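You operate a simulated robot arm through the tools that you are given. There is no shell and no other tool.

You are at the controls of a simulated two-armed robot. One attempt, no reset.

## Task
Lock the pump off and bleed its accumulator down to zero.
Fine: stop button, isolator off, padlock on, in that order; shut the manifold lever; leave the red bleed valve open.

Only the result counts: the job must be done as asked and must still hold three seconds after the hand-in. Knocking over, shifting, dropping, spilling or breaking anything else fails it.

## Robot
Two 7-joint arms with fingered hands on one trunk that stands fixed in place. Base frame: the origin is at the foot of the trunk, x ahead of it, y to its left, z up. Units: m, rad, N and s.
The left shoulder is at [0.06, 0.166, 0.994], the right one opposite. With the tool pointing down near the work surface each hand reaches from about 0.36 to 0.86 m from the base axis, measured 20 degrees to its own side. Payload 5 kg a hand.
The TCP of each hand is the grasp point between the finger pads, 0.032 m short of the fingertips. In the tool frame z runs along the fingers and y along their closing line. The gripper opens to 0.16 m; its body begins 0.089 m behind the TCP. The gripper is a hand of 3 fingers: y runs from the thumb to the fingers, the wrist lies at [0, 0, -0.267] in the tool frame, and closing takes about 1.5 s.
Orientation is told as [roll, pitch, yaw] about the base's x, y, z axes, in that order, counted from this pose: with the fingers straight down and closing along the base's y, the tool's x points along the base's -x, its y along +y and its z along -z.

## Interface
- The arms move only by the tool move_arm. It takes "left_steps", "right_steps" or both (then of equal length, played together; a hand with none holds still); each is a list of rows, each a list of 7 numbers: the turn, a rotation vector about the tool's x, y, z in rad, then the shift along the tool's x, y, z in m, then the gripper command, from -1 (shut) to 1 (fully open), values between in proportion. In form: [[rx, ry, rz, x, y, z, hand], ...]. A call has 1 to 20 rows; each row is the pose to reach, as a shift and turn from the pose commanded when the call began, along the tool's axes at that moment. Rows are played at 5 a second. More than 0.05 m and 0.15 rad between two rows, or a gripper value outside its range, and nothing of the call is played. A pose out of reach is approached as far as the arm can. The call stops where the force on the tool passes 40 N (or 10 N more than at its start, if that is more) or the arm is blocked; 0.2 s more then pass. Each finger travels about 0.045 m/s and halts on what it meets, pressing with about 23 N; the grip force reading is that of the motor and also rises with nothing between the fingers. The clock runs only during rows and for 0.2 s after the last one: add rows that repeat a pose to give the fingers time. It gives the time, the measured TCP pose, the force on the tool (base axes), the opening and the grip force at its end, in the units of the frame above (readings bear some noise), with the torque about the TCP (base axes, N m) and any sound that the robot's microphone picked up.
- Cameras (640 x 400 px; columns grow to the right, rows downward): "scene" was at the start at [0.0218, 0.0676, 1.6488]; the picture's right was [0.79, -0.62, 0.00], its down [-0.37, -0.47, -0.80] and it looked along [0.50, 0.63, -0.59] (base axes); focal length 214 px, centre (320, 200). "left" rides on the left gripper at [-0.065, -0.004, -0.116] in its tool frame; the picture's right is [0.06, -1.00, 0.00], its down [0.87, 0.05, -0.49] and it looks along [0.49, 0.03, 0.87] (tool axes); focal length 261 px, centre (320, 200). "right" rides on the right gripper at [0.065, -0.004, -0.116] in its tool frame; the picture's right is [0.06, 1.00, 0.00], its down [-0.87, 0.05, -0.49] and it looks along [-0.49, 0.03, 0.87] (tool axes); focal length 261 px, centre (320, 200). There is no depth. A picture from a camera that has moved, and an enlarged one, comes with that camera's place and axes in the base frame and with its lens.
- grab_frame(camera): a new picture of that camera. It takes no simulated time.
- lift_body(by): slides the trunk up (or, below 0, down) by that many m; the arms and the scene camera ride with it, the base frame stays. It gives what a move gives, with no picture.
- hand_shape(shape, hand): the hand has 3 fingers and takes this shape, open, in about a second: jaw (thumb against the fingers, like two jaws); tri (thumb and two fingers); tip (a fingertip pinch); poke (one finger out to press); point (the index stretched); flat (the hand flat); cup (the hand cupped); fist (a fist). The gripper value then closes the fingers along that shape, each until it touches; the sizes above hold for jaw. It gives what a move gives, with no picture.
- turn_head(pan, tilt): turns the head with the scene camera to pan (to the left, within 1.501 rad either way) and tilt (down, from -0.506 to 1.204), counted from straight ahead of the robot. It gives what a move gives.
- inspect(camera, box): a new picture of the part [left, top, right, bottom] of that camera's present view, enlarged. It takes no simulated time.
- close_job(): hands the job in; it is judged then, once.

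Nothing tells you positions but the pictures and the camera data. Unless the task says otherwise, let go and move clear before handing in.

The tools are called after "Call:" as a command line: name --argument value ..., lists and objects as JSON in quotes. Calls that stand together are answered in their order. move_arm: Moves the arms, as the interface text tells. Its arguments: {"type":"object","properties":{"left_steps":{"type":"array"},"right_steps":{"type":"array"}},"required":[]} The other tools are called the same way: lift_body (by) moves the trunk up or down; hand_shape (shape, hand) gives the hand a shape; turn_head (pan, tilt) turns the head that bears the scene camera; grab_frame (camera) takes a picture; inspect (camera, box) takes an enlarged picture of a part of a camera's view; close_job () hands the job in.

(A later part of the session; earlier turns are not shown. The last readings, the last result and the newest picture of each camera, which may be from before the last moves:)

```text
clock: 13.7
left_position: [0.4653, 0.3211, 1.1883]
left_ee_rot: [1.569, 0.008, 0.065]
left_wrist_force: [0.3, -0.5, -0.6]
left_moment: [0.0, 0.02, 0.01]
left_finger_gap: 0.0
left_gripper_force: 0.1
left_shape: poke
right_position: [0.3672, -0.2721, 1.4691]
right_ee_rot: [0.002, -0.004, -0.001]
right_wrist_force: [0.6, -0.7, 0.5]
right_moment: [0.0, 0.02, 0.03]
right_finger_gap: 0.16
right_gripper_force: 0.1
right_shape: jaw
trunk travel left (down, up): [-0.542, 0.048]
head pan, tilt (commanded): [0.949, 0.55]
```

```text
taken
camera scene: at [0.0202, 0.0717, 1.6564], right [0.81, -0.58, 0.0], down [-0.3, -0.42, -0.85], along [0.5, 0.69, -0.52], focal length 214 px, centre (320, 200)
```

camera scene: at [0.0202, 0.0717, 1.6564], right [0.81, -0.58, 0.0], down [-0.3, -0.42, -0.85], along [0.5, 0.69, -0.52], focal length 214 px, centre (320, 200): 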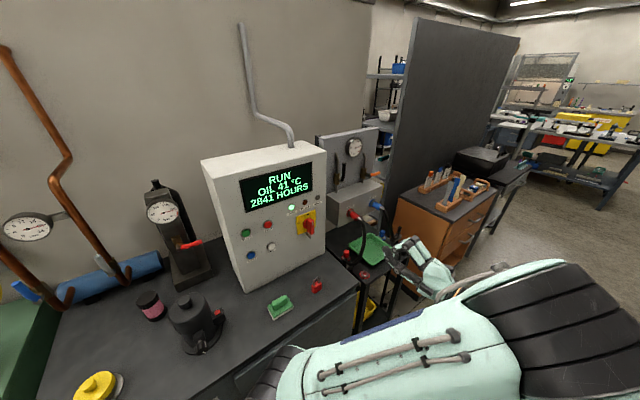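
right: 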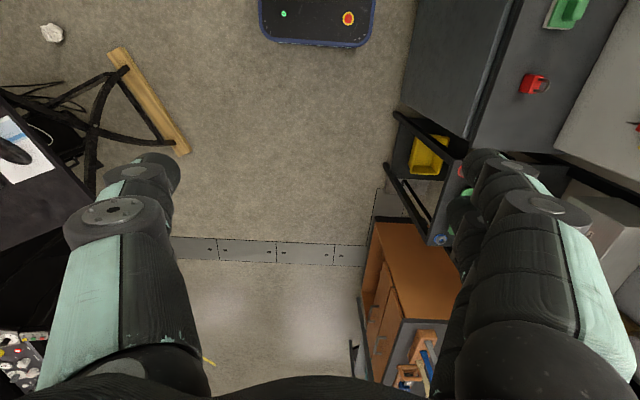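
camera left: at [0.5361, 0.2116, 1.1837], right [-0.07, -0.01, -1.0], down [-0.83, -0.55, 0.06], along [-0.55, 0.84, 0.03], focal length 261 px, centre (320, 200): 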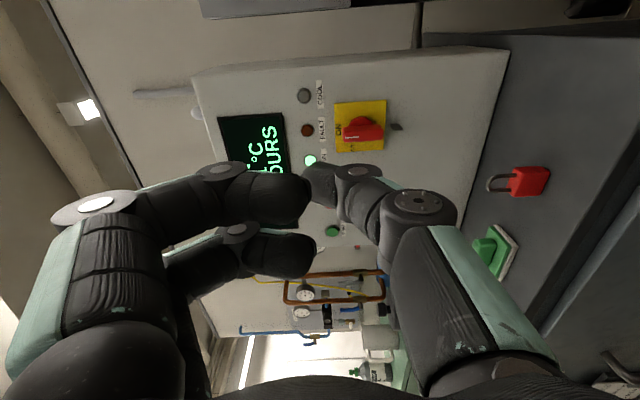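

Call:
inspect --camera "scene" --box '[370, 210, 480, 310]'

Call:
hand_shape --hand "left" --shape "point"

Call:
grab_frame --camera "left"

Call:
inspect --camera "scene" --box '[370, 210, 480, 310]'

```text
4.00 times, centred on (425, 260) of scene
camera zoom: at [0.0202, 0.0717, 1.6564], right [0.81, -0.58, 0.0], down [-0.3, -0.42, -0.85], along [0.5, 0.69, -0.52], focal length 858 px, centre (-100, -40)
```

zoom: 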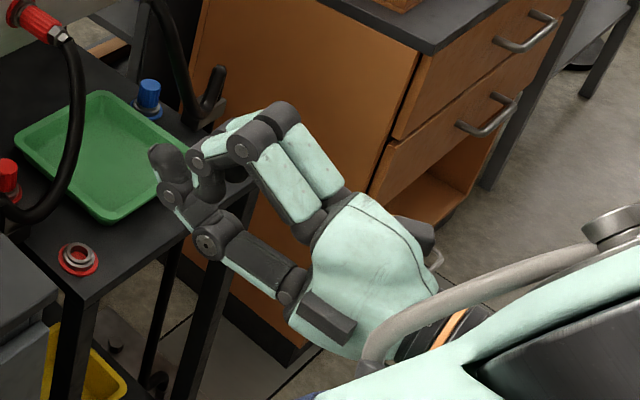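

```text
clock: 14.6
left_position: [0.4643, 0.3222, 1.1894]
left_ee_rot: [1.569, 0.007, 0.065]
left_wrist_force: [-0.6, 0.3, -0.2]
left_moment: [0.01, 0.0, 0.0]
left_finger_gap: 0.0002
left_gripper_force: 0.1
left_shape: point
right_position: [0.3678, -0.2721, 1.4681]
right_ee_rot: [0.001, -0.001, 0.0]
right_wrist_force: [0.9, 0.7, -0.1]
right_moment: [0.02, -0.01, 0.02]
right_finger_gap: 0.1598
right_gripper_force: 0.1
right_shape: jaw
trunk travel left (down, up): [-0.542, 0.048]
head pan, tilt (commanded): [0.949, 0.55]
```

```text
taken
camera left: at [0.5362, 0.2116, 1.1837], right [-0.07, -0.01, -1.0], down [-0.83, -0.55, 0.06], along [-0.55, 0.84, 0.03], focal length 261 px, centre (320, 200)
```

left: 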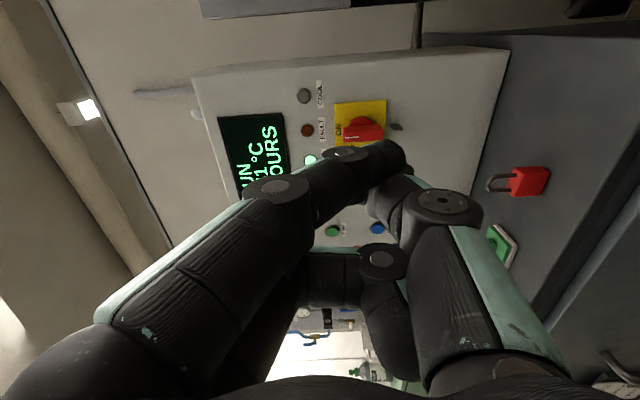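

```text
4.00 times, centred on (425, 260) of scene
camera zoom: at [0.0203, 0.0717, 1.6564], right [0.81, -0.58, 0.0], down [-0.3, -0.42, -0.85], along [0.5, 0.69, -0.52], focal length 858 px, centre (-100, -40)
```

zoom: 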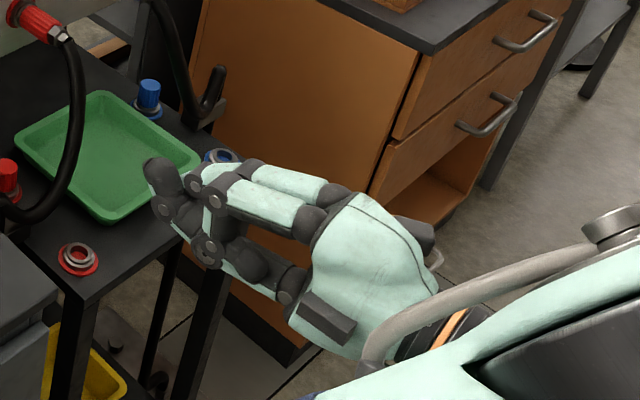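

Neither open shape shows an obvious single pressing finger. I'll try poke with the gripper closed, and compare with a closed jaw.

Call:
hand_shape --hand "left" --shape "poke"

Call:
move_arm --left_steps '[[0, -0.033, 0, 0, 0, 0, -1], [0, -0.065, 0, 0, 0, 0, -1], [0, -0.065, 0, 0, 0, 0, -1], [0, -0.065, 0, 0, 0, 0, -1], [0, -0.065, 0, 0, 0, 0, -1], [0, -0.065, 0, 0, 0, 0, -1]]'

Call:
grab_frame --camera "left"

Call:
inspect --camera "scene" --box '[370, 210, 480, 310]'

```text
clock: 15.5
left_position: [0.4647, 0.3224, 1.1874]
left_ee_rot: [1.57, 0.006, 0.065]
left_wrist_force: [-0.1, 0.3, -0.5]
left_moment: [-0.01, -0.03, 0.0]
left_finger_gap: 0.0
left_gripper_force: 0.1
left_shape: poke
right_position: [0.3669, -0.2729, 1.4689]
right_ee_rot: [0.001, 0.0, 0.0]
right_wrist_force: [0.1, -0.1, -0.2]
right_moment: [0.02, 0.0, 0.0]
right_finger_gap: 0.1601
right_gripper_force: 0.1
right_shape: jaw
trunk travel left (down, up): [-0.542, 0.048]
head pan, tilt (commanded): [0.949, 0.55]
```

```text
clock: 16.9
left_position: [0.4651, 0.3231, 1.1893]
left_ee_rot: [1.57, 0.007, -0.002]
left_wrist_force: [1.3, -0.9, -0.9]
left_moment: [-0.03, -0.02, 0.02]
left_finger_gap: 0.0
left_gripper_force: 0.0
left_shape: poke
right_position: [0.3673, -0.2721, 1.4692]
right_ee_rot: [0.002, -0.002, 0.0]
right_wrist_force: [0.8, 0.5, 0.3]
right_moment: [0.02, 0.01, 0.03]
right_finger_gap: 0.1601
right_gripper_force: 0.1
right_shape: jaw
trunk travel left (down, up): [-0.542, 0.048]
head pan, tilt (commanded): [0.949, 0.55]
```

```text
taken
camera left: at [0.529, 0.2071, 1.1846], right [-0.07, 0.0, -1.0], down [-0.87, -0.49, 0.06], along [-0.49, 0.87, 0.03], focal length 261 px, centre (320, 200)
```

left: 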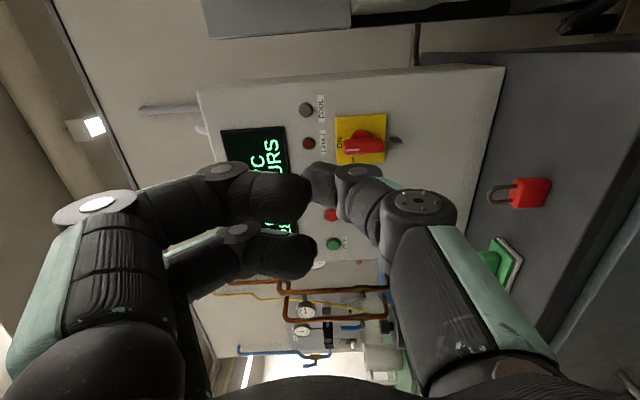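

```text
4.00 times, centred on (425, 260) of scene
camera zoom: at [0.0202, 0.0717, 1.6564], right [0.81, -0.58, 0.0], down [-0.3, -0.42, -0.85], along [0.5, 0.69, -0.52], focal length 858 px, centre (-100, -40)
```

zoom: 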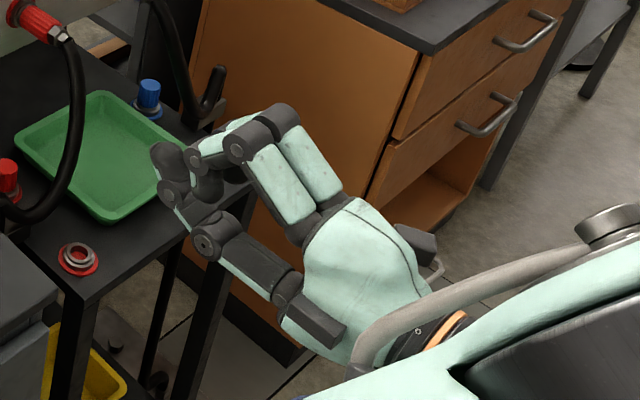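

In poke the thumb tip sits on the tool axis about 0.03 m past the TCP. STOP is at about (0.229, 0.67, 1.178), with START 78 mm away in −x, so there is room. I'll move to a pre-press pose.

Call:
move_arm --left_steps '[[0, 0, 0, 0.026, -0.001, 0.026, -1], [0, 0, 0, 0.052, -0.002, 0.052, -1], [0, 0, 0, 0.079, -0.004, 0.079, -1], [0, 0, 0, 0.105, -0.005, 0.105, -1], [0, 0, 0, 0.131, -0.006, 0.131, -1], [0, 0, 0, 0.157, -0.007, 0.158, -1], [0, 0, 0, 0.183, -0.009, 0.184, -1], [0, 0, 0, 0.21, -0.01, 0.21, -1], [0, 0, 0, 0.236, -0.011, 0.237, -1], [0, 0, 0, 0.236, -0.011, 0.237, -1]]'

Call:
grab_frame --camera "left"

Call:
grab_frame --camera "scene"

```text
clock: 19.1
left_position: [0.3337, 0.59, 1.1959]
left_ee_rot: [1.569, 0.009, 0.002]
left_wrist_force: [1.0, 0.2, 0.4]
left_moment: [0.0, 0.02, 0.01]
left_finger_gap: 0.0
left_gripper_force: 0.1
left_shape: poke
left hand out of reach, approached as far as the arm can: row 5, 6, 7, 8, 9, 10
right_position: [0.368, -0.274, 1.4691]
right_ee_rot: [0.002, -0.003, 0.0]
right_wrist_force: [-0.3, 0.1, -0.3]
right_moment: [0.0, 0.01, 0.0]
right_finger_gap: 0.16
right_gripper_force: 0.0
right_shape: jaw
trunk travel left (down, up): [-0.542, 0.048]
head pan, tilt (commanded): [0.949, 0.55]
```

```text
taken
camera left: at [0.398, 0.4755, 1.191], right [-0.07, 0.0, -1.0], down [-0.87, -0.49, 0.06], along [-0.49, 0.87, 0.03], focal length 261 px, centre (320, 200)
```

left: 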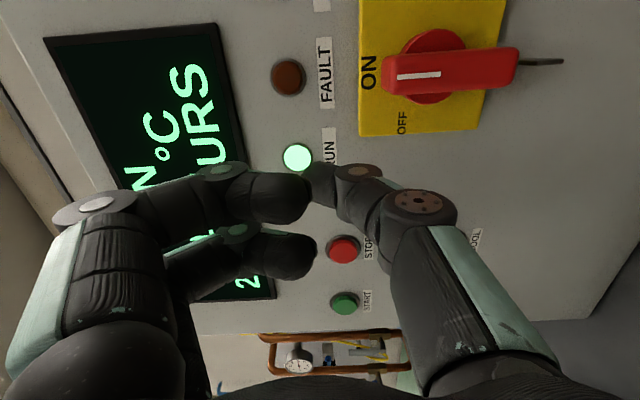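

```text
taken
camera scene: at [0.0203, 0.0712, 1.6564], right [0.81, -0.58, 0.0], down [-0.3, -0.42, -0.85], along [0.5, 0.69, -0.52], focal length 214 px, centre (320, 200)
```

scene: 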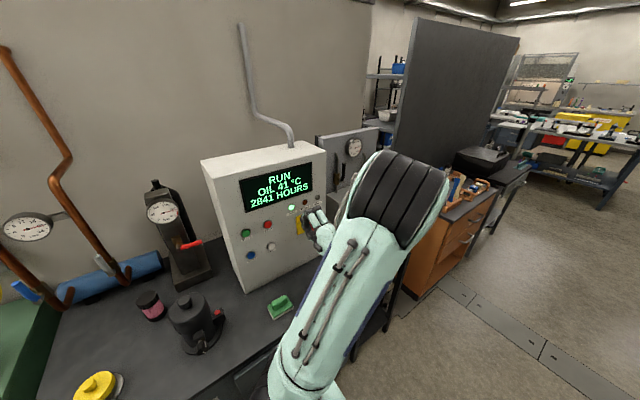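

Pointing straight ahead, x=0.229 is too close for the arm to reach. I'll yaw the hand about 0.6 rad toward −x so the wrist sits further out.

Call:
move_arm --left_steps '[[0, 0.12, 0, 0.01, -0.003, -0.03, -1], [0, 0.24, 0, 0.02, -0.006, -0.04, -1], [0, 0.36, 0, 0.035, -0.01, -0.04, -1], [0, 0.48, 0, 0.055, -0.014, -0.04, -1], [0, 0.6, 0, 0.07, -0.018, -0.04, -1], [0, 0.6, 0, 0.088, -0.018, -0.04, -1], [0, 0.6, 0, 0.088, -0.018, -0.02, -1], [0, 0.6, 0, 0.088, -0.018, -0.02, -1]]'

Call:
grab_frame --camera "left"

Call:
inspect --camera "scene" --box '[210, 180, 340, 280]'

```text
clock: 20.9
left_position: [0.247, 0.5692, 1.1803]
left_ee_rot: [1.574, 0.008, 0.599]
left_wrist_force: [-0.1, -0.1, 0.8]
left_moment: [-0.02, -0.03, 0.02]
left_finger_gap: 0.0
left_gripper_force: 0.1
left_shape: poke
right_position: [0.3665, -0.2734, 1.4693]
right_ee_rot: [0.001, -0.001, 0.001]
right_wrist_force: [-0.1, -0.2, 0.0]
right_moment: [0.02, -0.02, 0.0]
right_finger_gap: 0.1601
right_gripper_force: 0.0
right_shape: jaw
trunk travel left (down, up): [-0.542, 0.048]
head pan, tilt (commanded): [0.949, 0.55]
```

```text
taken
camera left: at [0.3656, 0.5124, 1.1753], right [-0.06, -0.04, -1.0], down [-0.44, -0.9, 0.06], along [-0.9, 0.44, 0.04], focal length 261 px, centre (320, 200)
```

left: 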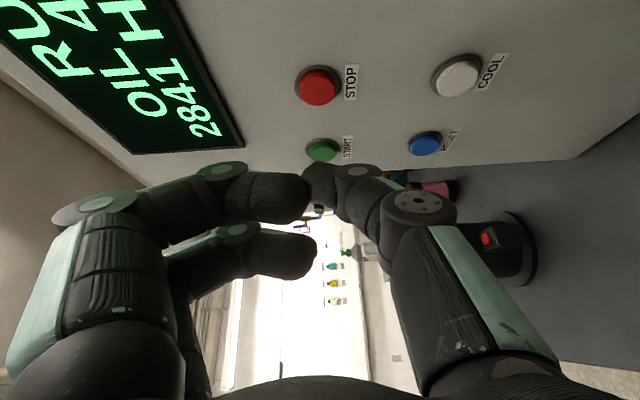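

```text
4.00 times, centred on (275, 230) of scene
camera zoom: at [0.0197, 0.0711, 1.6565], right [0.81, -0.58, 0.0], down [-0.3, -0.42, -0.85], along [0.5, 0.69, -0.52], focal length 858 px, centre (500, 80)
```

zoom: 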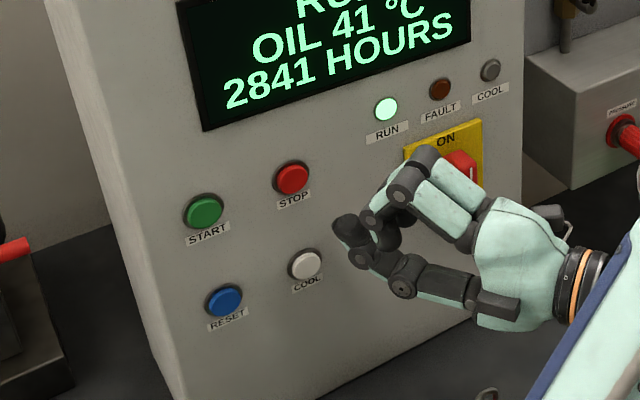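

The thumb tip should be at about (0.230, 0.594, 1.18), right in front of STOP at about (0.232, 0.67, 1.179). I'll advance straight along +y in small steps.

Call:
move_arm --left_steps '[[0, 0, 0, -0.0129, 0, 0.0155, -1], [0, 0, 0, -0.0242, 0, 0.032, -1], [0, 0, 0, -0.0327, 0, 0.0444, -1], [0, 0, 0, -0.0383, 0, 0.0526, -1], [0, 0, 0, -0.0412, 0, 0.0568, -1], [0, 0, 0, -0.044, 0, 0.0609, -1], [0, 0, 0, -0.0468, 0, 0.065, -1]]'

Call:
grab_frame --camera "left"

Call:
inspect --camera "scene" --box '[210, 150, 340, 250]'

```text
clock: 22.5
left_position: [0.2537, 0.6494, 1.1823]
left_ee_rot: [1.575, 0.004, 0.598]
left_wrist_force: [5.3, -13.3, 2.5]
left_moment: [0.14, 0.06, 0.05]
left_finger_gap: 0.0
left_gripper_force: 0.1
left_shape: poke
right_position: [0.3672, -0.2743, 1.4693]
right_ee_rot: [0.002, 0.0, -0.002]
right_wrist_force: [-0.5, 0.2, -0.7]
right_moment: [0.0, 0.01, 0.0]
right_finger_gap: 0.1602
right_gripper_force: 0.1
right_shape: jaw
trunk travel left (down, up): [-0.542, 0.048]
head pan, tilt (commanded): [0.949, 0.55]
heard: click
```

```text
taken
camera left: at [0.371, 0.5911, 1.1766], right [-0.06, -0.04, -1.0], down [-0.44, -0.9, 0.06], along [-0.9, 0.44, 0.04], focal length 261 px, centre (320, 200)
```

left: 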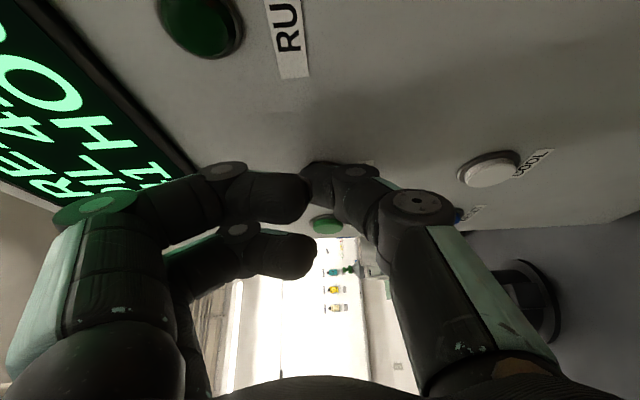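

```text
4.00 times, centred on (275, 200) of scene
camera zoom: at [0.021, 0.0698, 1.6566], right [0.81, -0.58, 0.0], down [-0.3, -0.42, -0.85], along [0.5, 0.69, -0.52], focal length 858 px, centre (500, 200)
```

zoom: 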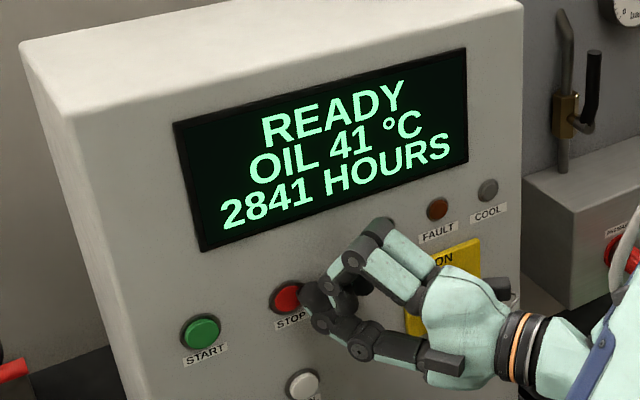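

STOP is pressed: I heard a click, the RUN lamp is out and the display reads READY. I'll retract, return to jaw shape and prepare for the isolator handle, whose centre is about (0.380, y 0.633–0.66, 1.122).

Call:
move_arm --left_steps '[[0, 0, 0, -0.003, 0, -0.038, -1], [0, -0.1, 0, -0.006, -0.01, -0.077, -1], [0, -0.22, 0, -0.01, -0.02, -0.115, -1], [0, -0.35, 0, -0.013, -0.03, -0.154, -1], [0, -0.48, 0, -0.016, -0.04, -0.192, -1], [0, -0.598, 0, -0.019, -0.052, -0.231, -1]]'

Call:
hand_shape --hand "left" --shape "jaw"

Call:
grab_frame --camera "scene"

```text
clock: 23.9
left_position: [0.3962, 0.4719, 1.1256]
left_ee_rot: [1.57, 0.008, 0.002]
left_wrist_force: [0.1, -0.7, 0.5]
left_moment: [0.0, -0.02, 0.0]
left_finger_gap: 0.0
left_gripper_force: 0.1
left_shape: poke
right_position: [0.3673, -0.2742, 1.4686]
right_ee_rot: [0.002, 0.0, -0.001]
right_wrist_force: [-0.4, 0.4, -1.0]
right_moment: [0.01, -0.03, 0.01]
right_finger_gap: 0.1598
right_gripper_force: 0.1
right_shape: jaw
trunk travel left (down, up): [-0.542, 0.048]
head pan, tilt (commanded): [0.949, 0.55]
```

```text
clock: 24.8
left_position: [0.394, 0.4741, 1.1258]
left_ee_rot: [1.57, 0.006, 0.003]
left_wrist_force: [-0.3, -0.8, 0.2]
left_moment: [0.03, 0.01, -0.01]
left_finger_gap: 0.1598
left_gripper_force: 0.0
left_shape: jaw
right_position: [0.3667, -0.2732, 1.4705]
right_ee_rot: [0.003, -0.003, -0.001]
right_wrist_force: [0.2, 0.1, -0.3]
right_moment: [0.03, 0.01, 0.01]
right_finger_gap: 0.1599
right_gripper_force: 0.0
right_shape: jaw
trunk travel left (down, up): [-0.542, 0.048]
head pan, tilt (commanded): [0.949, 0.55]
```

```text
taken
camera scene: at [0.0202, 0.0718, 1.6564], right [0.81, -0.58, 0.0], down [-0.3, -0.42, -0.85], along [0.5, 0.69, -0.52], focal length 214 px, centre (320, 200)
```

scene: 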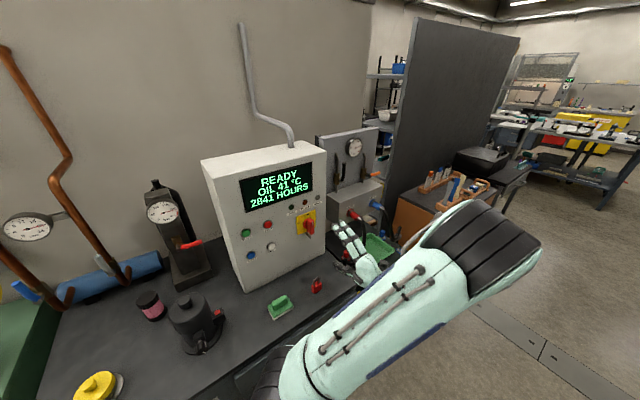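

Next I'll roll the hand 90° about its axis so the fingers close along x, at a safe distance from the panel.

Call:
move_arm --left_steps '[[0, 0, 0.143, 0.002, 0, 0, 0.6], [0, 0, 0.286, 0.004, -0.001, 0, 0.3], [0, 0, 0.428, 0.006, -0.001, 0, 0], [0, 0, 0.571, 0.008, -0.002, 0, -0.1], [0, 0, 0.714, 0.01, -0.002, 0, -0.2], [0, 0, 0.857, 0.012, -0.003, 0, -0.25], [0, 0, 1.0, 0.014, -0.003, 0, -0.25], [0, 0, 1.142, 0.014, -0.003, 0, -0.25], [0, 0, 1.285, 0.014, -0.004, 0, -0.25], [0, 0, 1.428, 0.014, -0.004, 0, -0.25], [0, 0, 1.571, 0.014, -0.004, 0, -0.25], [0, 0, 1.571, 0.014, -0.004, 0, -0.25]]'

Call:
grab_frame --camera "left"

Call:
grab_frame --camera "scene"

```text
clock: 27.4
left_position: [0.3827, 0.4717, 1.1238]
left_ee_rot: [-1.392, 1.561, -2.959]
left_wrist_force: [-0.5, -0.7, -0.7]
left_moment: [-0.02, 0.02, -0.01]
left_finger_gap: 0.0605
left_gripper_force: 0.0
left_shape: jaw
right_position: [0.367, -0.2725, 1.469]
right_ee_rot: [0.002, 0.0, -0.001]
right_wrist_force: [-0.3, 0.4, 0.1]
right_moment: [-0.01, -0.01, -0.02]
right_finger_gap: 0.16
right_gripper_force: 0.0
right_shape: jaw
trunk travel left (down, up): [-0.542, 0.048]
head pan, tilt (commanded): [0.949, 0.55]
```

```text
taken
camera left: at [0.3766, 0.3568, 1.0587], right [-1.0, 0.0, 0.07], down [0.06, -0.49, 0.87], along [0.03, 0.87, 0.49], focal length 261 px, centre (320, 200)
```

left: 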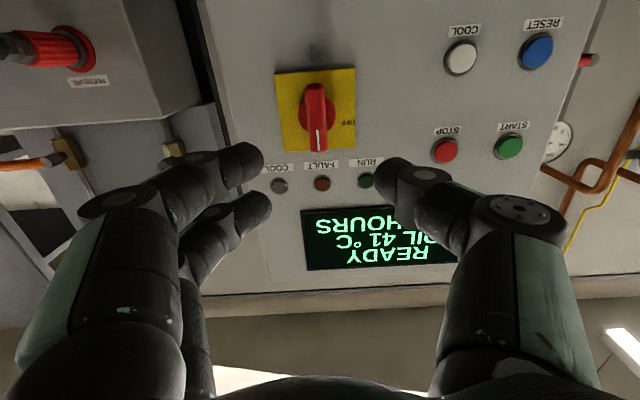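

```text
taken
camera scene: at [0.0202, 0.0718, 1.6564], right [0.81, -0.58, 0.0], down [-0.3, -0.42, -0.85], along [0.5, 0.69, -0.52], focal length 214 px, centre (320, 200)
```

scene: 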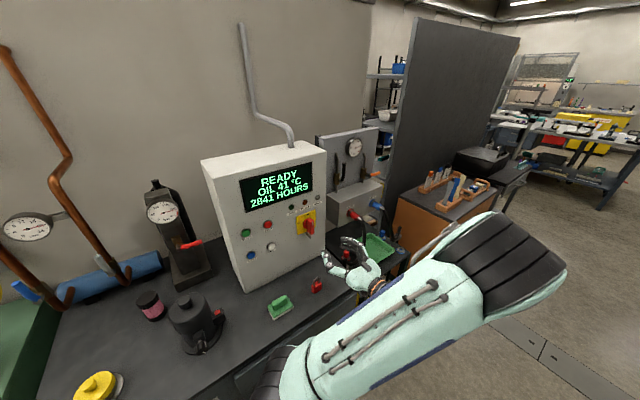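

The hand is lined up with the handle (x≈0.382, z≈1.122). I'll advance to y=0.630 with the fingers open 60 mm, then close on the handle.

Call:
move_arm --left_steps '[[0, 0, 0, 0, 0, 0.035, -0.25], [0, 0, 0, -0.001, 0, 0.07, -0.25], [0, 0, 0, -0.001, 0, 0.1, -0.25], [0, 0, 0, -0.002, 0, 0.13, -0.25], [0, 0, 0, -0.002, 0, 0.148, -0.25], [0, 0, 0, -0.002, 0, 0.158, -0.25], [0, 0, 0, -0.002, 0, 0.158, -0.25]]'

Call:
grab_frame --camera "left"

Call:
inspect --camera "scene" --box '[250, 170, 350, 260]'

```text
clock: 29.0
left_position: [0.3805, 0.6288, 1.122]
left_ee_rot: [-1.354, 1.564, -2.921]
left_wrist_force: [0.6, 0.1, 0.4]
left_moment: [0.02, 0.02, 0.02]
left_finger_gap: 0.0602
left_gripper_force: 0.1
left_shape: jaw
right_position: [0.3671, -0.2724, 1.4697]
right_ee_rot: [0.002, -0.003, 0.0]
right_wrist_force: [-0.4, -0.1, 0.0]
right_moment: [-0.01, 0.01, -0.03]
right_finger_gap: 0.1599
right_gripper_force: 0.1
right_shape: jaw
trunk travel left (down, up): [-0.542, 0.048]
head pan, tilt (commanded): [0.949, 0.55]
```

```text
taken
camera left: at [0.3754, 0.5146, 1.0559], right [-1.0, 0.0, 0.07], down [0.06, -0.49, 0.87], along [0.03, 0.87, 0.49], focal length 261 px, centre (320, 200)
```

left: 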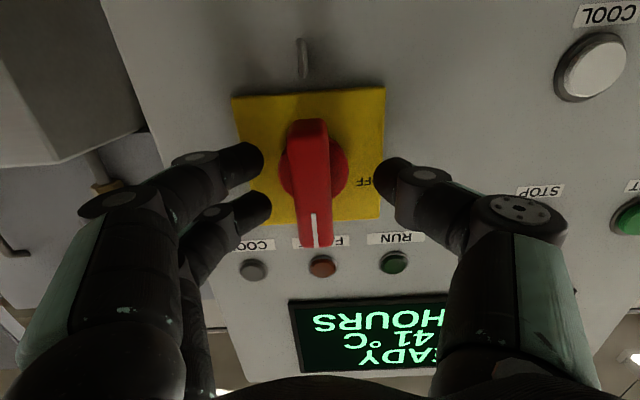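

```text
4.44 times, centred on (300, 215) of scene
camera zoom: at [0.0202, 0.0717, 1.6564], right [0.81, -0.58, 0.0], down [-0.3, -0.42, -0.85], along [0.5, 0.69, -0.52], focal length 953 px, centre (409, 133)
```

zoom: 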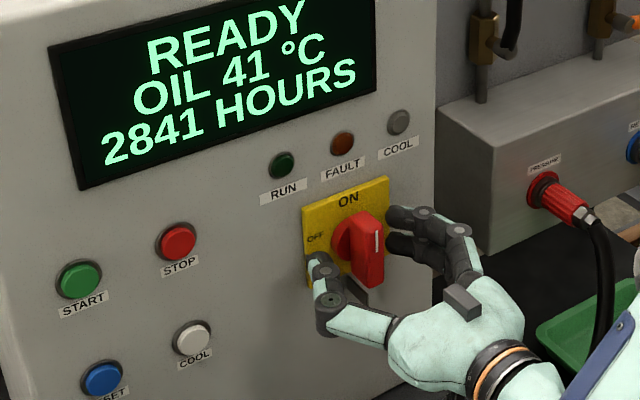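

The handle is between the fingertips, about 4 mm to the +x side. I'll shift by that and close.

Call:
move_arm --left_steps '[[0, 0, 0, 0, 0.004, 0.002, -0.25], [0, 0, 0, 0, 0.004, 0.002, -0.6], [0, 0, 0, 0, 0.004, 0.002, -0.8], [0, 0, 0, 0, 0.004, 0.002, -1], [0, 0, 0, 0, 0.004, 0.002, -1], [0, 0, 0, 0, 0.004, 0.002, -1], [0, 0, 0, 0, 0.004, 0.002, -1], [0, 0, 0, 0, 0.004, 0.002, -1]]'

Call:
grab_frame --camera "left"

```text
clock: 30.8
left_position: [0.3854, 0.6307, 1.1213]
left_ee_rot: [-1.346, 1.561, -2.914]
left_wrist_force: [3.5, -7.2, -2.0]
left_moment: [-0.07, -0.02, -0.14]
left_finger_gap: 0.022
left_gripper_force: 22.9
left_shape: jaw
right_position: [0.3681, -0.2728, 1.47]
right_ee_rot: [0.003, 0.001, -0.002]
right_wrist_force: [-0.2, 0.2, -0.3]
right_moment: [-0.02, 0.03, -0.02]
right_finger_gap: 0.1599
right_gripper_force: 0.1
right_shape: jaw
trunk travel left (down, up): [-0.542, 0.048]
head pan, tilt (commanded): [0.949, 0.55]
```

```text
taken
camera left: at [0.3806, 0.5153, 1.0555], right [-1.0, 0.0, 0.07], down [0.06, -0.49, 0.87], along [0.03, 0.87, 0.49], focal length 261 px, centre (320, 200)
```

left: 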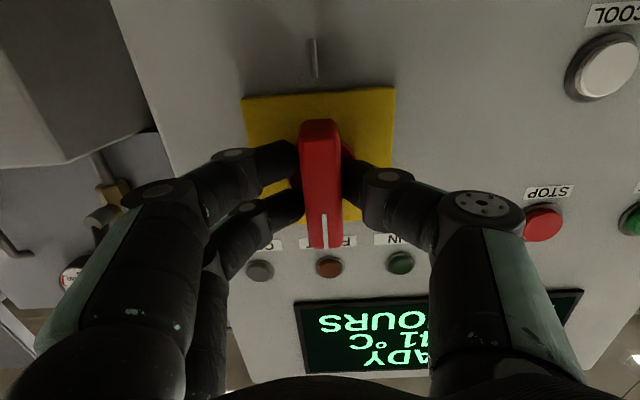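

The handle is gripped at 22 mm. Now I'll rotate −90° about the tool axis, from ON up toward OFF at the left.

Call:
move_arm --left_steps '[[0, 0, -0.13, 0, 0, 0, -1], [0, 0, -0.26, 0, 0, 0, -1], [0, 0, -0.39, 0, 0, 0, -1], [0, 0, -0.52, 0, 0, 0, -1], [0, 0, -0.65, 0, 0, 0, -1], [0, 0, -0.785, 0, 0, 0, -1], [0, 0, -0.915, 0, 0, 0, -1], [0, 0, -1.045, 0, 0, 0, -1], [0, 0, -1.175, 0, 0, 0, -1], [0, 0, -1.305, 0, 0, 0, -1], [0, 0, -1.435, 0, 0, 0, -1], [0, 0, -1.571, 0, 0, 0, -1], [0, 0, -1.6, 0, 0, 0, -1]]'

Call:
grab_frame --camera "left"

Call:
inspect --camera "scene" --box '[250, 170, 350, 260]'

```text
clock: 33.6
left_position: [0.3843, 0.6302, 1.1213]
left_ee_rot: [1.568, -0.023, 0.004]
left_wrist_force: [-10.0, -15.1, -5.4]
left_moment: [-0.42, 0.47, 0.27]
left_finger_gap: 0.0218
left_gripper_force: 22.8
left_shape: jaw
right_position: [0.3668, -0.2744, 1.47]
right_ee_rot: [0.003, -0.002, 0.002]
right_wrist_force: [0.0, 0.3, 1.1]
right_moment: [-0.01, 0.02, 0.01]
right_finger_gap: 0.1601
right_gripper_force: 0.1
right_shape: jaw
trunk travel left (down, up): [-0.542, 0.048]
head pan, tilt (commanded): [0.949, 0.55]
```

```text
taken
camera left: at [0.4488, 0.5157, 1.1196], right [-0.04, 0.0, -1.0], down [-0.87, -0.5, 0.04], along [-0.49, 0.87, 0.02], focal length 261 px, centre (320, 200)
```

left: 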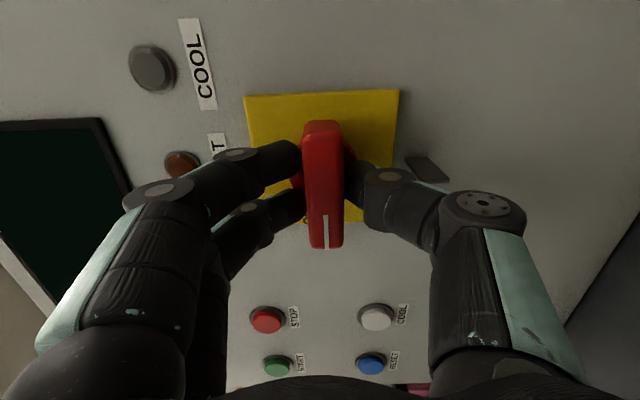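

```text
4.44 times, centred on (300, 215) of scene
camera zoom: at [0.0192, 0.07, 1.6565], right [0.81, -0.58, 0.0], down [-0.3, -0.42, -0.85], along [0.5, 0.69, -0.52], focal length 953 px, centre (409, 133)
```

zoom: 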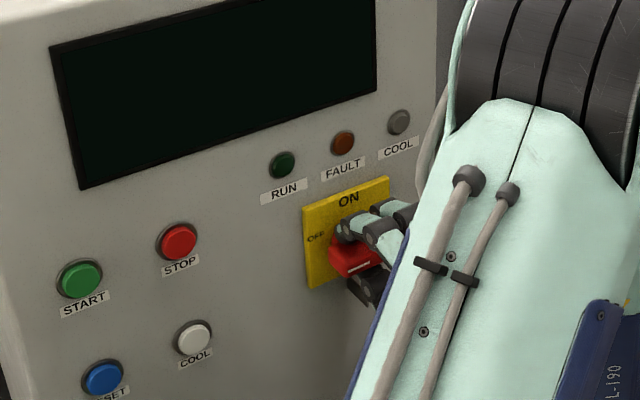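

The display has gone dark and the handle points to OFF. I'll open the fingers slightly so the thumb clears the tab, then back straight out.

Call:
move_arm --left_steps '[[0, 0, 0.02, 0, 0, 0, -0.7], [0, 0, 0.02, 0, 0, 0, -0.55], [0, 0, 0.02, 0, 0, 0, -0.55], [0, 0, 0.02, 0, 0, 0, -0.55], [0, 0, 0.02, 0, 0, -0.02, -0.55], [0, 0, 0.02, 0, 0, -0.05, -0.55], [0, 0, 0.02, 0, 0, -0.09, -0.55], [0, 0, 0.02, 0, 0, -0.13, -0.5]]'

Call:
grab_frame --camera "left"

Call:
grab_frame --camera "scene"

```text
clock: 35.4
left_position: [0.3864, 0.4984, 1.1234]
left_ee_rot: [1.568, -0.001, 0.004]
left_wrist_force: [-0.1, -0.4, 0.1]
left_moment: [0.04, 0.01, -0.02]
left_finger_gap: 0.0397
left_gripper_force: 0.0
left_shape: jaw
right_position: [0.3673, -0.2739, 1.4689]
right_ee_rot: [0.002, 0.0, -0.001]
right_wrist_force: [0.6, -0.4, 0.7]
right_moment: [0.01, -0.01, 0.0]
right_finger_gap: 0.1599
right_gripper_force: 0.0
right_shape: jaw
trunk travel left (down, up): [-0.542, 0.048]
head pan, tilt (commanded): [0.949, 0.55]
```

```text
taken
camera left: at [0.4505, 0.3836, 1.1191], right [-0.06, 0.0, -1.0], down [-0.87, -0.49, 0.05], along [-0.49, 0.87, 0.03], focal length 261 px, centre (320, 200)
```

left: 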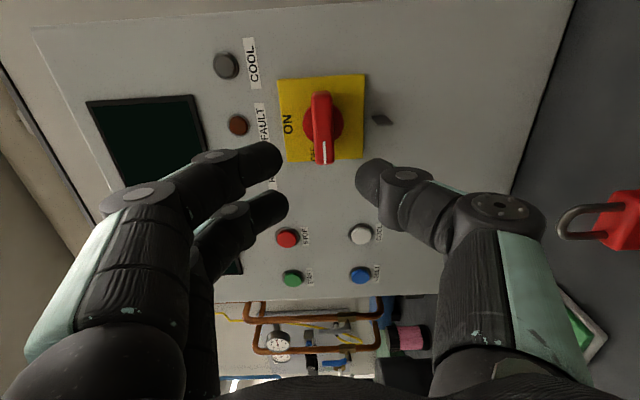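

```text
taken
camera scene: at [0.0204, 0.0704, 1.6564], right [0.81, -0.58, 0.0], down [-0.3, -0.42, -0.85], along [0.5, 0.69, -0.52], focal length 214 px, centre (320, 200)
```

scene: 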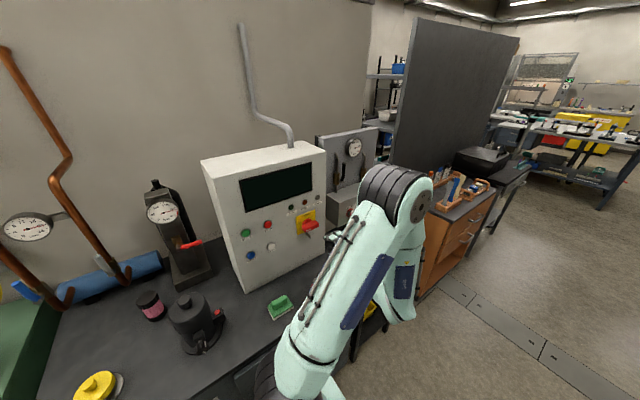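

The isolator is OFF, and the padlock is next. To grasp it with a nearly horizontal hand I need the shoulder lower, so before lowering the trunk I'll check what is near the right arm.

Call:
grab_frame --camera "right"

Call:
turn_head --pan -0.7 --tilt 0.8

Call:
grab_frame --camera "scene"

```text
taken
camera right: at [0.3033, -0.278, 1.5845], right [-0.06, 1.0, 0.0], down [0.87, 0.05, 0.49], along [0.49, 0.03, -0.87], focal length 261 px, centre (320, 200)
```

right: 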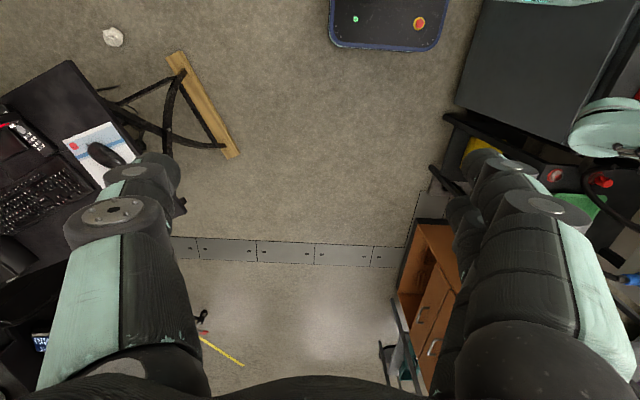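

```text
clock: 37.1
left_position: [0.3873, 0.5001, 1.1222]
left_ee_rot: [1.569, -0.003, 0.004]
left_wrist_force: [-0.2, -0.2, -0.8]
left_moment: [-0.02, -0.03, 0.0]
left_finger_gap: 0.0394
left_gripper_force: 0.1
left_shape: jaw
right_position: [0.3675, -0.273, 1.4689]
right_ee_rot: [0.003, -0.001, 0.0]
right_wrist_force: [0.0, -0.8, -0.9]
right_moment: [0.0, 0.02, 0.02]
right_finger_gap: 0.1601
right_gripper_force: 0.0
right_shape: jaw
trunk travel left (down, up): [-0.542, 0.048]
head pan, tilt (commanded): [-0.7, 0.799]
```

```text
taken
camera scene: at [0.0298, -0.0534, 1.635], right [-0.64, -0.77, 0.0], down [-0.55, 0.46, -0.7], along [0.53, -0.45, -0.72], focal length 214 px, centre (320, 200)
```

scene: 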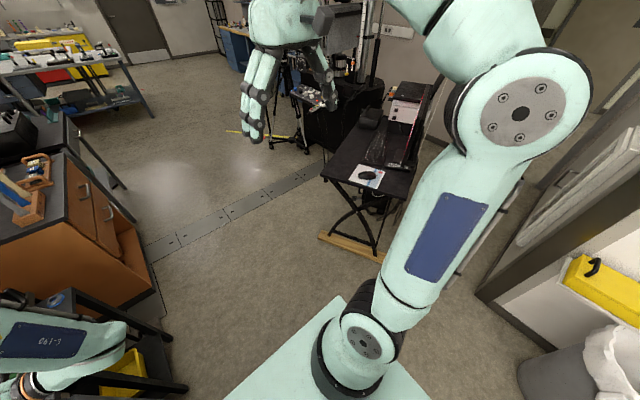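

The right side is clear, with the table well away. I'll raise and retract the left hand, then lower the trunk 0.3 m.

Call:
turn_head --pan 0.95 --tilt 0.6

Call:
move_arm --left_steps '[[0, 0, 0, -0.003, 0.015, -0.03, -0.3], [0, 0, 0, -0.006, 0.045, -0.05, -0.2], [0, 0, 0, -0.009, 0.08, -0.07, -0.1], [0, 0, 0, -0.012, 0.115, -0.085, -0.1], [0, 0, 0, -0.015, 0.15, -0.1, -0.1], [0, 0, 0, -0.015, 0.18, -0.1, -0.1], [0, 0, 0, -0.015, 0.21, -0.1, -0.1]]'

Call:
grab_frame --camera "scene"

```text
clock: 38.8
left_position: [0.3868, 0.4986, 1.1229]
left_ee_rot: [1.569, -0.003, 0.004]
left_wrist_force: [0.8, -0.7, 0.4]
left_moment: [0.02, 0.0, 0.01]
left_finger_gap: 0.0397
left_gripper_force: 0.0
left_shape: jaw
right_position: [0.3679, -0.2732, 1.4693]
right_ee_rot: [0.001, -0.003, 0.0]
right_wrist_force: [-0.4, 0.8, 0.3]
right_moment: [-0.02, 0.0, 0.0]
right_finger_gap: 0.1603
right_gripper_force: 0.1
right_shape: jaw
trunk travel left (down, up): [-0.542, 0.048]
head pan, tilt (commanded): [0.949, 0.6]
```

```text
clock: 40.4
left_position: [0.4004, 0.401, 1.3326]
left_ee_rot: [1.569, 0.001, 0.004]
left_wrist_force: [0.0, -0.7, -0.3]
left_moment: [0.0, 0.01, 0.03]
left_finger_gap: 0.0713
left_gripper_force: 0.0
left_shape: jaw
right_position: [0.3662, -0.2738, 1.4693]
right_ee_rot: [0.001, -0.003, 0.0]
right_wrist_force: [-0.4, -0.3, -0.3]
right_moment: [-0.07, 0.01, -0.01]
right_finger_gap: 0.16
right_gripper_force: 0.1
right_shape: jaw
trunk travel left (down, up): [-0.542, 0.048]
head pan, tilt (commanded): [0.949, 0.6]
```

```text
taken
camera scene: at [0.019, 0.0701, 1.6519], right [0.81, -0.58, 0.0], down [-0.33, -0.46, -0.83], along [0.48, 0.67, -0.56], focal length 214 px, centre (320, 200)
```

scene: 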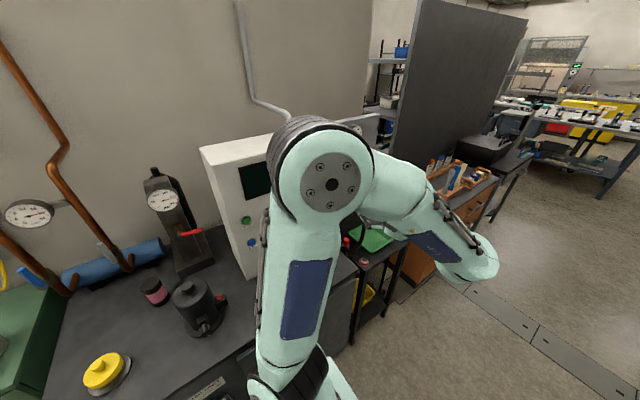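

The posture is clear. I'll lower the trunk by 0.3 m in two stages, checking in between.

Call:
lift_body --by -0.15

Call:
grab_frame --camera "scene"

Call:
grab_frame --camera "left"

```text
clock: 42.2
left_position: [0.4008, 0.4016, 1.1819]
left_ee_rot: [1.57, -0.001, 0.002]
left_wrist_force: [-0.3, -0.5, -0.3]
left_moment: [0.02, 0.0, 0.01]
left_finger_gap: 0.0715
left_gripper_force: 0.0
left_shape: jaw
right_position: [0.3681, -0.2733, 1.3185]
right_ee_rot: [0.001, -0.003, 0.001]
right_wrist_force: [0.0, 0.2, 1.1]
right_moment: [0.02, -0.05, 0.02]
right_finger_gap: 0.1601
right_gripper_force: 0.0
right_shape: jaw
trunk travel left (down, up): [-0.392, 0.198]
head pan, tilt (commanded): [0.949, 0.6]
```

```text
taken
camera scene: at [0.0193, 0.0704, 1.502], right [0.81, -0.58, 0.0], down [-0.33, -0.46, -0.83], along [0.48, 0.67, -0.56], focal length 214 px, centre (320, 200)
```

scene: 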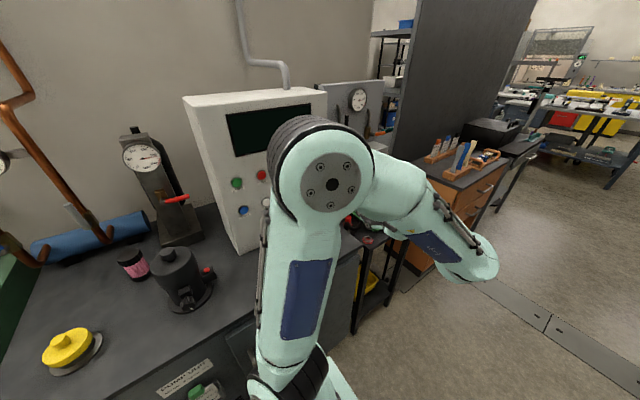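

```text
taken
camera left: at [0.4652, 0.2866, 1.1781], right [-0.06, 0.0, -1.0], down [-0.87, -0.49, 0.05], along [-0.49, 0.87, 0.03], focal length 261 px, centre (320, 200)
```

left: 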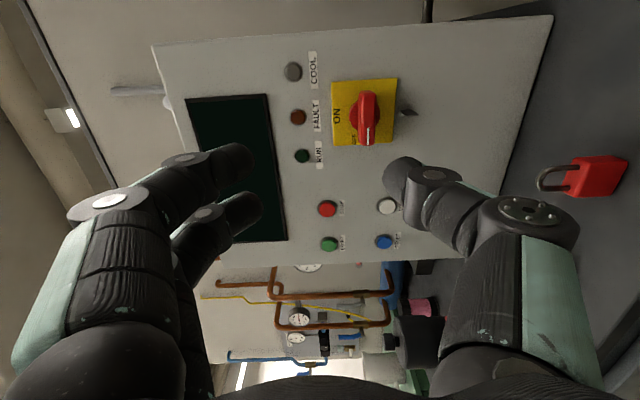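

Call:
lift_body --by -0.13

Call:
move_arm --left_steps '[[0, 0, 0.143, 0, 0, 0, -0.1], [0, 0, 0.286, 0, 0, 0, -0.1], [0, 0, 0.428, 0, 0, 0, -0.1], [0, 0, 0.571, 0, 0, 0, -0.1], [0, 0, 0.714, 0, 0, 0, -0.1], [0, 0, 0.857, 0, 0, 0, -0.1], [0, 0, 1.0, 0, 0, 0, -0.1], [0, 0, 1.142, 0, 0, 0, -0.1], [0, 0, 1.285, 0, 0, 0, -0.1], [0, 0, 1.428, 0, 0, 0, -0.1], [0, 0, 1.571, 0, 0, 0, -0.1], [0, 0, 1.571, 0, 0, 0, -0.1]]'

Call:
grab_frame --camera "scene"

Call:
grab_frame --camera "left"

```text
clock: 43.8
left_position: [0.4009, 0.4013, 1.0529]
left_ee_rot: [1.568, -0.002, 0.003]
left_wrist_force: [0.8, 0.1, -0.4]
left_moment: [0.03, 0.0, 0.04]
left_finger_gap: 0.0713
left_gripper_force: 0.1
left_shape: jaw
right_position: [0.3663, -0.2725, 1.1892]
right_ee_rot: [0.002, -0.002, 0.0]
right_wrist_force: [0.0, 0.1, -1.0]
right_moment: [0.0, 0.0, 0.01]
right_finger_gap: 0.1601
right_gripper_force: 0.0
right_shape: jaw
trunk travel left (down, up): [-0.262, 0.328]
head pan, tilt (commanded): [0.949, 0.6]
```

```text
clock: 46.4
left_position: [0.4002, 0.4019, 1.0527]
left_ee_rot: [0.074, 1.569, -1.496]
left_wrist_force: [0.5, 0.1, 0.1]
left_moment: [0.01, 0.02, -0.02]
left_finger_gap: 0.0718
left_gripper_force: 0.1
left_shape: jaw
right_position: [0.3671, -0.2739, 1.1883]
right_ee_rot: [0.001, -0.002, 0.002]
right_wrist_force: [0.4, -0.2, 0.8]
right_moment: [-0.01, 0.02, 0.0]
right_finger_gap: 0.1601
right_gripper_force: 0.0
right_shape: jaw
trunk travel left (down, up): [-0.262, 0.328]
head pan, tilt (commanded): [0.949, 0.6]
```

```text
taken
camera scene: at [0.0194, 0.0703, 1.3719], right [0.81, -0.58, 0.0], down [-0.33, -0.46, -0.83], along [0.48, 0.67, -0.56], focal length 214 px, centre (320, 200)
```

scene: 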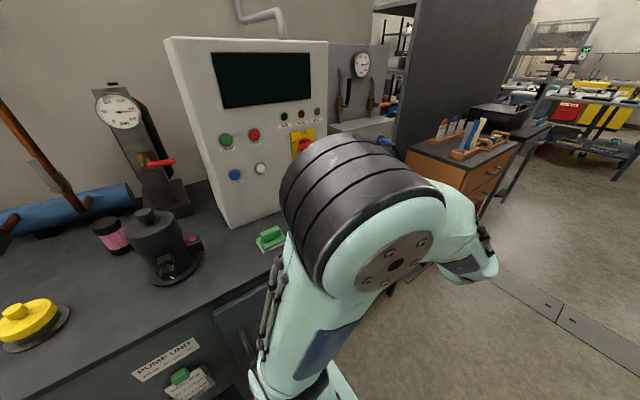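

```text
taken
camera left: at [0.3962, 0.2858, 0.9868], right [-1.0, 0.0, 0.06], down [0.06, -0.49, 0.87], along [0.03, 0.87, 0.49], focal length 261 px, centre (320, 200)
```

left: 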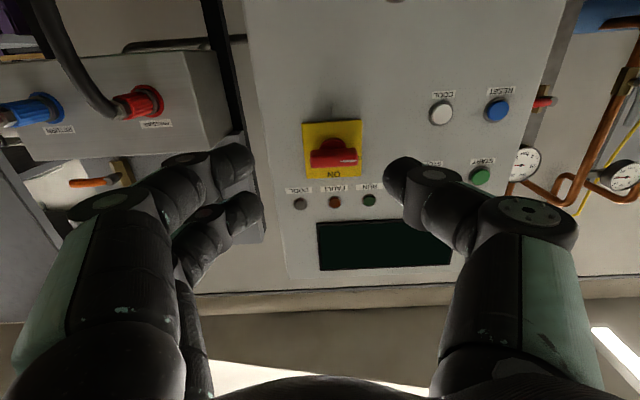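

In this roll the camera sits below the hand and can't see the padlock. I'll roll the other way so the camera is above, looking down over the fingers.

Call:
move_arm --left_steps '[[0, 0, -0.148, 0, 0, 0, -0.1], [0, 0, -0.296, 0, 0, 0, -0.1], [0, 0, -0.444, 0, 0, 0, -0.1], [0, 0, -0.592, 0, 0, 0, -0.1], [0, 0, -0.74, 0, 0, 0, -0.1], [0, 0, -0.888, 0, 0, 0, -0.1], [0, 0, -1.036, 0, 0, 0, -0.1], [0, 0, -1.184, 0, 0, 0, -0.1], [0, 0, -1.332, 0, 0, 0, -0.1], [0, 0, -1.48, 0, 0, 0, -0.1], [0, 0, -1.628, 0, 0, 0, -0.1], [0, 0, -1.776, 0, 0, 0, -0.1], [0, 0, -1.924, 0, 0, 0, -0.1], [0, 0, -2.072, 0, 0, 0, -0.1], [0, 0, -2.22, 0, 0, 0, -0.1], [0, 0, -2.368, 0, 0, 0, -0.1], [0, 0, -2.516, 0, 0, 0, -0.1], [0, 0, -2.664, 0, 0, 0, -0.1], [0, 0, -2.812, 0, 0, 0, -0.1], [0, 0, -2.96, 0, 0, 0, -0.1]]'

Call:
grab_frame --camera "left"

Call:
grab_frame --camera "scene"

```text
clock: 50.6
left_position: [0.4013, 0.4014, 1.0508]
left_ee_rot: [1.553, -1.39, 0.022]
left_wrist_force: [0.5, 0.7, -0.7]
left_moment: [-0.05, -0.01, -0.01]
left_finger_gap: 0.0717
left_gripper_force: 0.0
left_shape: jaw
right_position: [0.3676, -0.2724, 1.1892]
right_ee_rot: [-0.001, 0.0, 0.003]
right_wrist_force: [0.2, 0.7, 0.3]
right_moment: [-0.05, 0.04, 0.0]
right_finger_gap: 0.16
right_gripper_force: 0.1
right_shape: jaw
trunk travel left (down, up): [-0.262, 0.328]
head pan, tilt (commanded): [0.949, 0.6]
```

```text
taken
camera left: at [0.4159, 0.288, 1.1149], right [0.97, 0.0, -0.24], down [-0.2, -0.49, -0.84], along [-0.12, 0.87, -0.48], focal length 261 px, centre (320, 200)
```

left: 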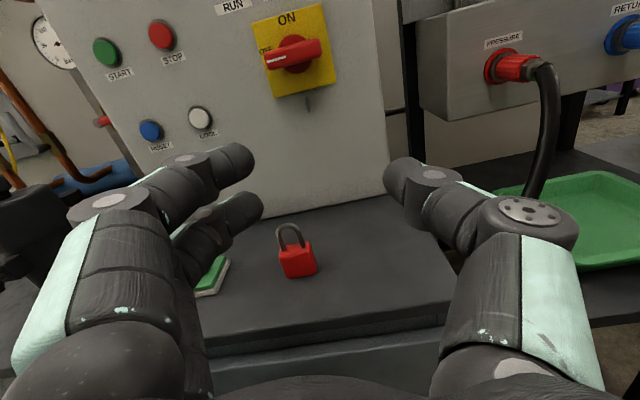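

```text
taken
camera scene: at [0.0193, 0.0716, 1.3718], right [0.81, -0.58, 0.0], down [-0.33, -0.46, -0.82], along [0.48, 0.67, -0.57], focal length 214 px, centre (320, 200)
```

scene: 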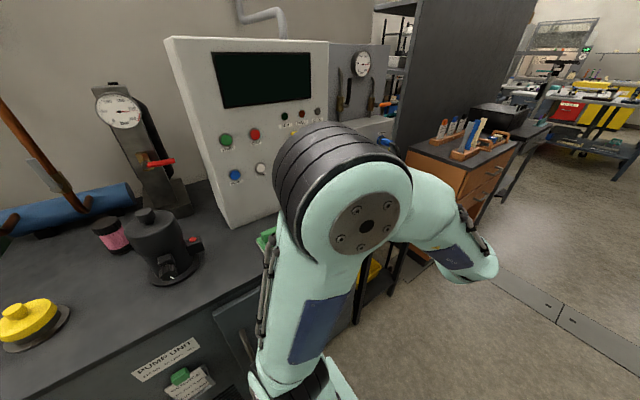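

This view is excellent: the padlock and the tab are both visible. I'll finish the roll to −90°, then tilt the fingers down by 0.35 rad.

Call:
move_arm --left_steps '[[0, 0, -0.09, 0, 0, 0, -0.1], [0, 0, -0.181, 0, 0, 0, -0.1], [0, 0, -0.181, 0, 0, 0, -0.1]]'

Call:
move_arm --left_steps '[[0, 0.12, 0, 0.01, 0.015, 0, -0.1], [0, 0.24, 0, 0.02, 0.03, 0, -0.1], [0, 0.35, 0, 0.03, 0.06, 0, -0.1], [0, 0.35, 0, 0.03, 0.06, 0, -0.1]]'

Call:
grab_frame --camera "left"

Call:
inspect --camera "left" --box '[240, 140, 400, 260]'

```text
clock: 51.4
left_position: [0.4009, 0.4013, 1.0523]
left_ee_rot: [-0.98, -1.568, 2.555]
left_wrist_force: [-0.7, 0.1, 0.9]
left_moment: [-0.02, -0.01, -0.01]
left_finger_gap: 0.0716
left_gripper_force: 0.1
left_shape: jaw
right_position: [0.3674, -0.2729, 1.1892]
right_ee_rot: [0.001, -0.001, 0.0]
right_wrist_force: [-0.2, 0.2, -0.4]
right_moment: [0.0, -0.02, 0.03]
right_finger_gap: 0.1596
right_gripper_force: 0.1
right_shape: jaw
trunk travel left (down, up): [-0.262, 0.328]
head pan, tilt (commanded): [0.949, 0.6]
```

```text
clock: 52.4
left_position: [0.3409, 0.3994, 1.0223]
left_ee_rot: [-0.002, -1.218, 1.576]
left_wrist_force: [0.1, 0.5, 0.9]
left_moment: [0.04, 0.01, -0.02]
left_finger_gap: 0.0719
left_gripper_force: 0.1
left_shape: jaw
right_position: [0.3682, -0.2731, 1.1898]
right_ee_rot: [0.002, -0.002, 0.0]
right_wrist_force: [0.1, -1.7, -0.8]
right_moment: [0.02, 0.03, -0.02]
right_finger_gap: 0.1598
right_gripper_force: 0.0
right_shape: jaw
trunk travel left (down, up): [-0.262, 0.328]
head pan, tilt (commanded): [0.949, 0.6]
```

```text
taken
camera left: at [0.3442, 0.3149, 1.123], right [1.0, -0.02, -0.06], down [-0.05, -0.76, -0.65], along [-0.03, 0.65, -0.76], focal length 261 px, centre (320, 200)
```

left: 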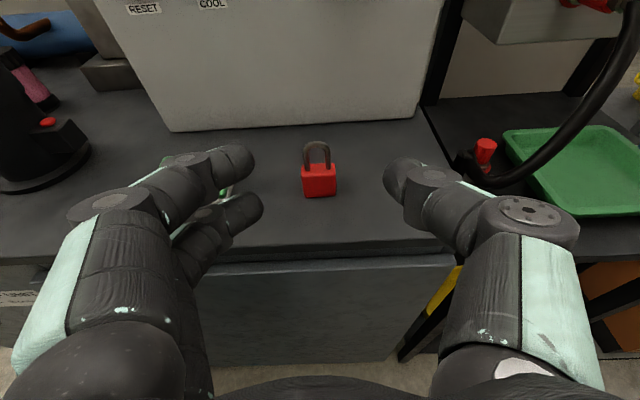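

```text
3.33 times, centred on (320, 200) of left
camera zoom: at [0.3442, 0.3149, 1.123], right [1.0, -0.02, -0.06], down [-0.05, -0.76, -0.65], along [-0.03, 0.65, -0.76], focal length 869 px, centre (320, 200)
```

zoom: 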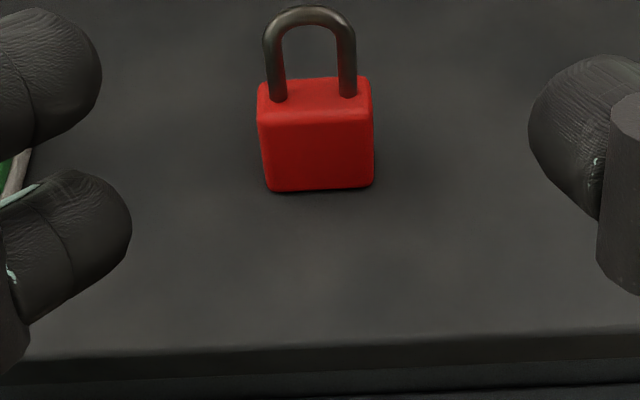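

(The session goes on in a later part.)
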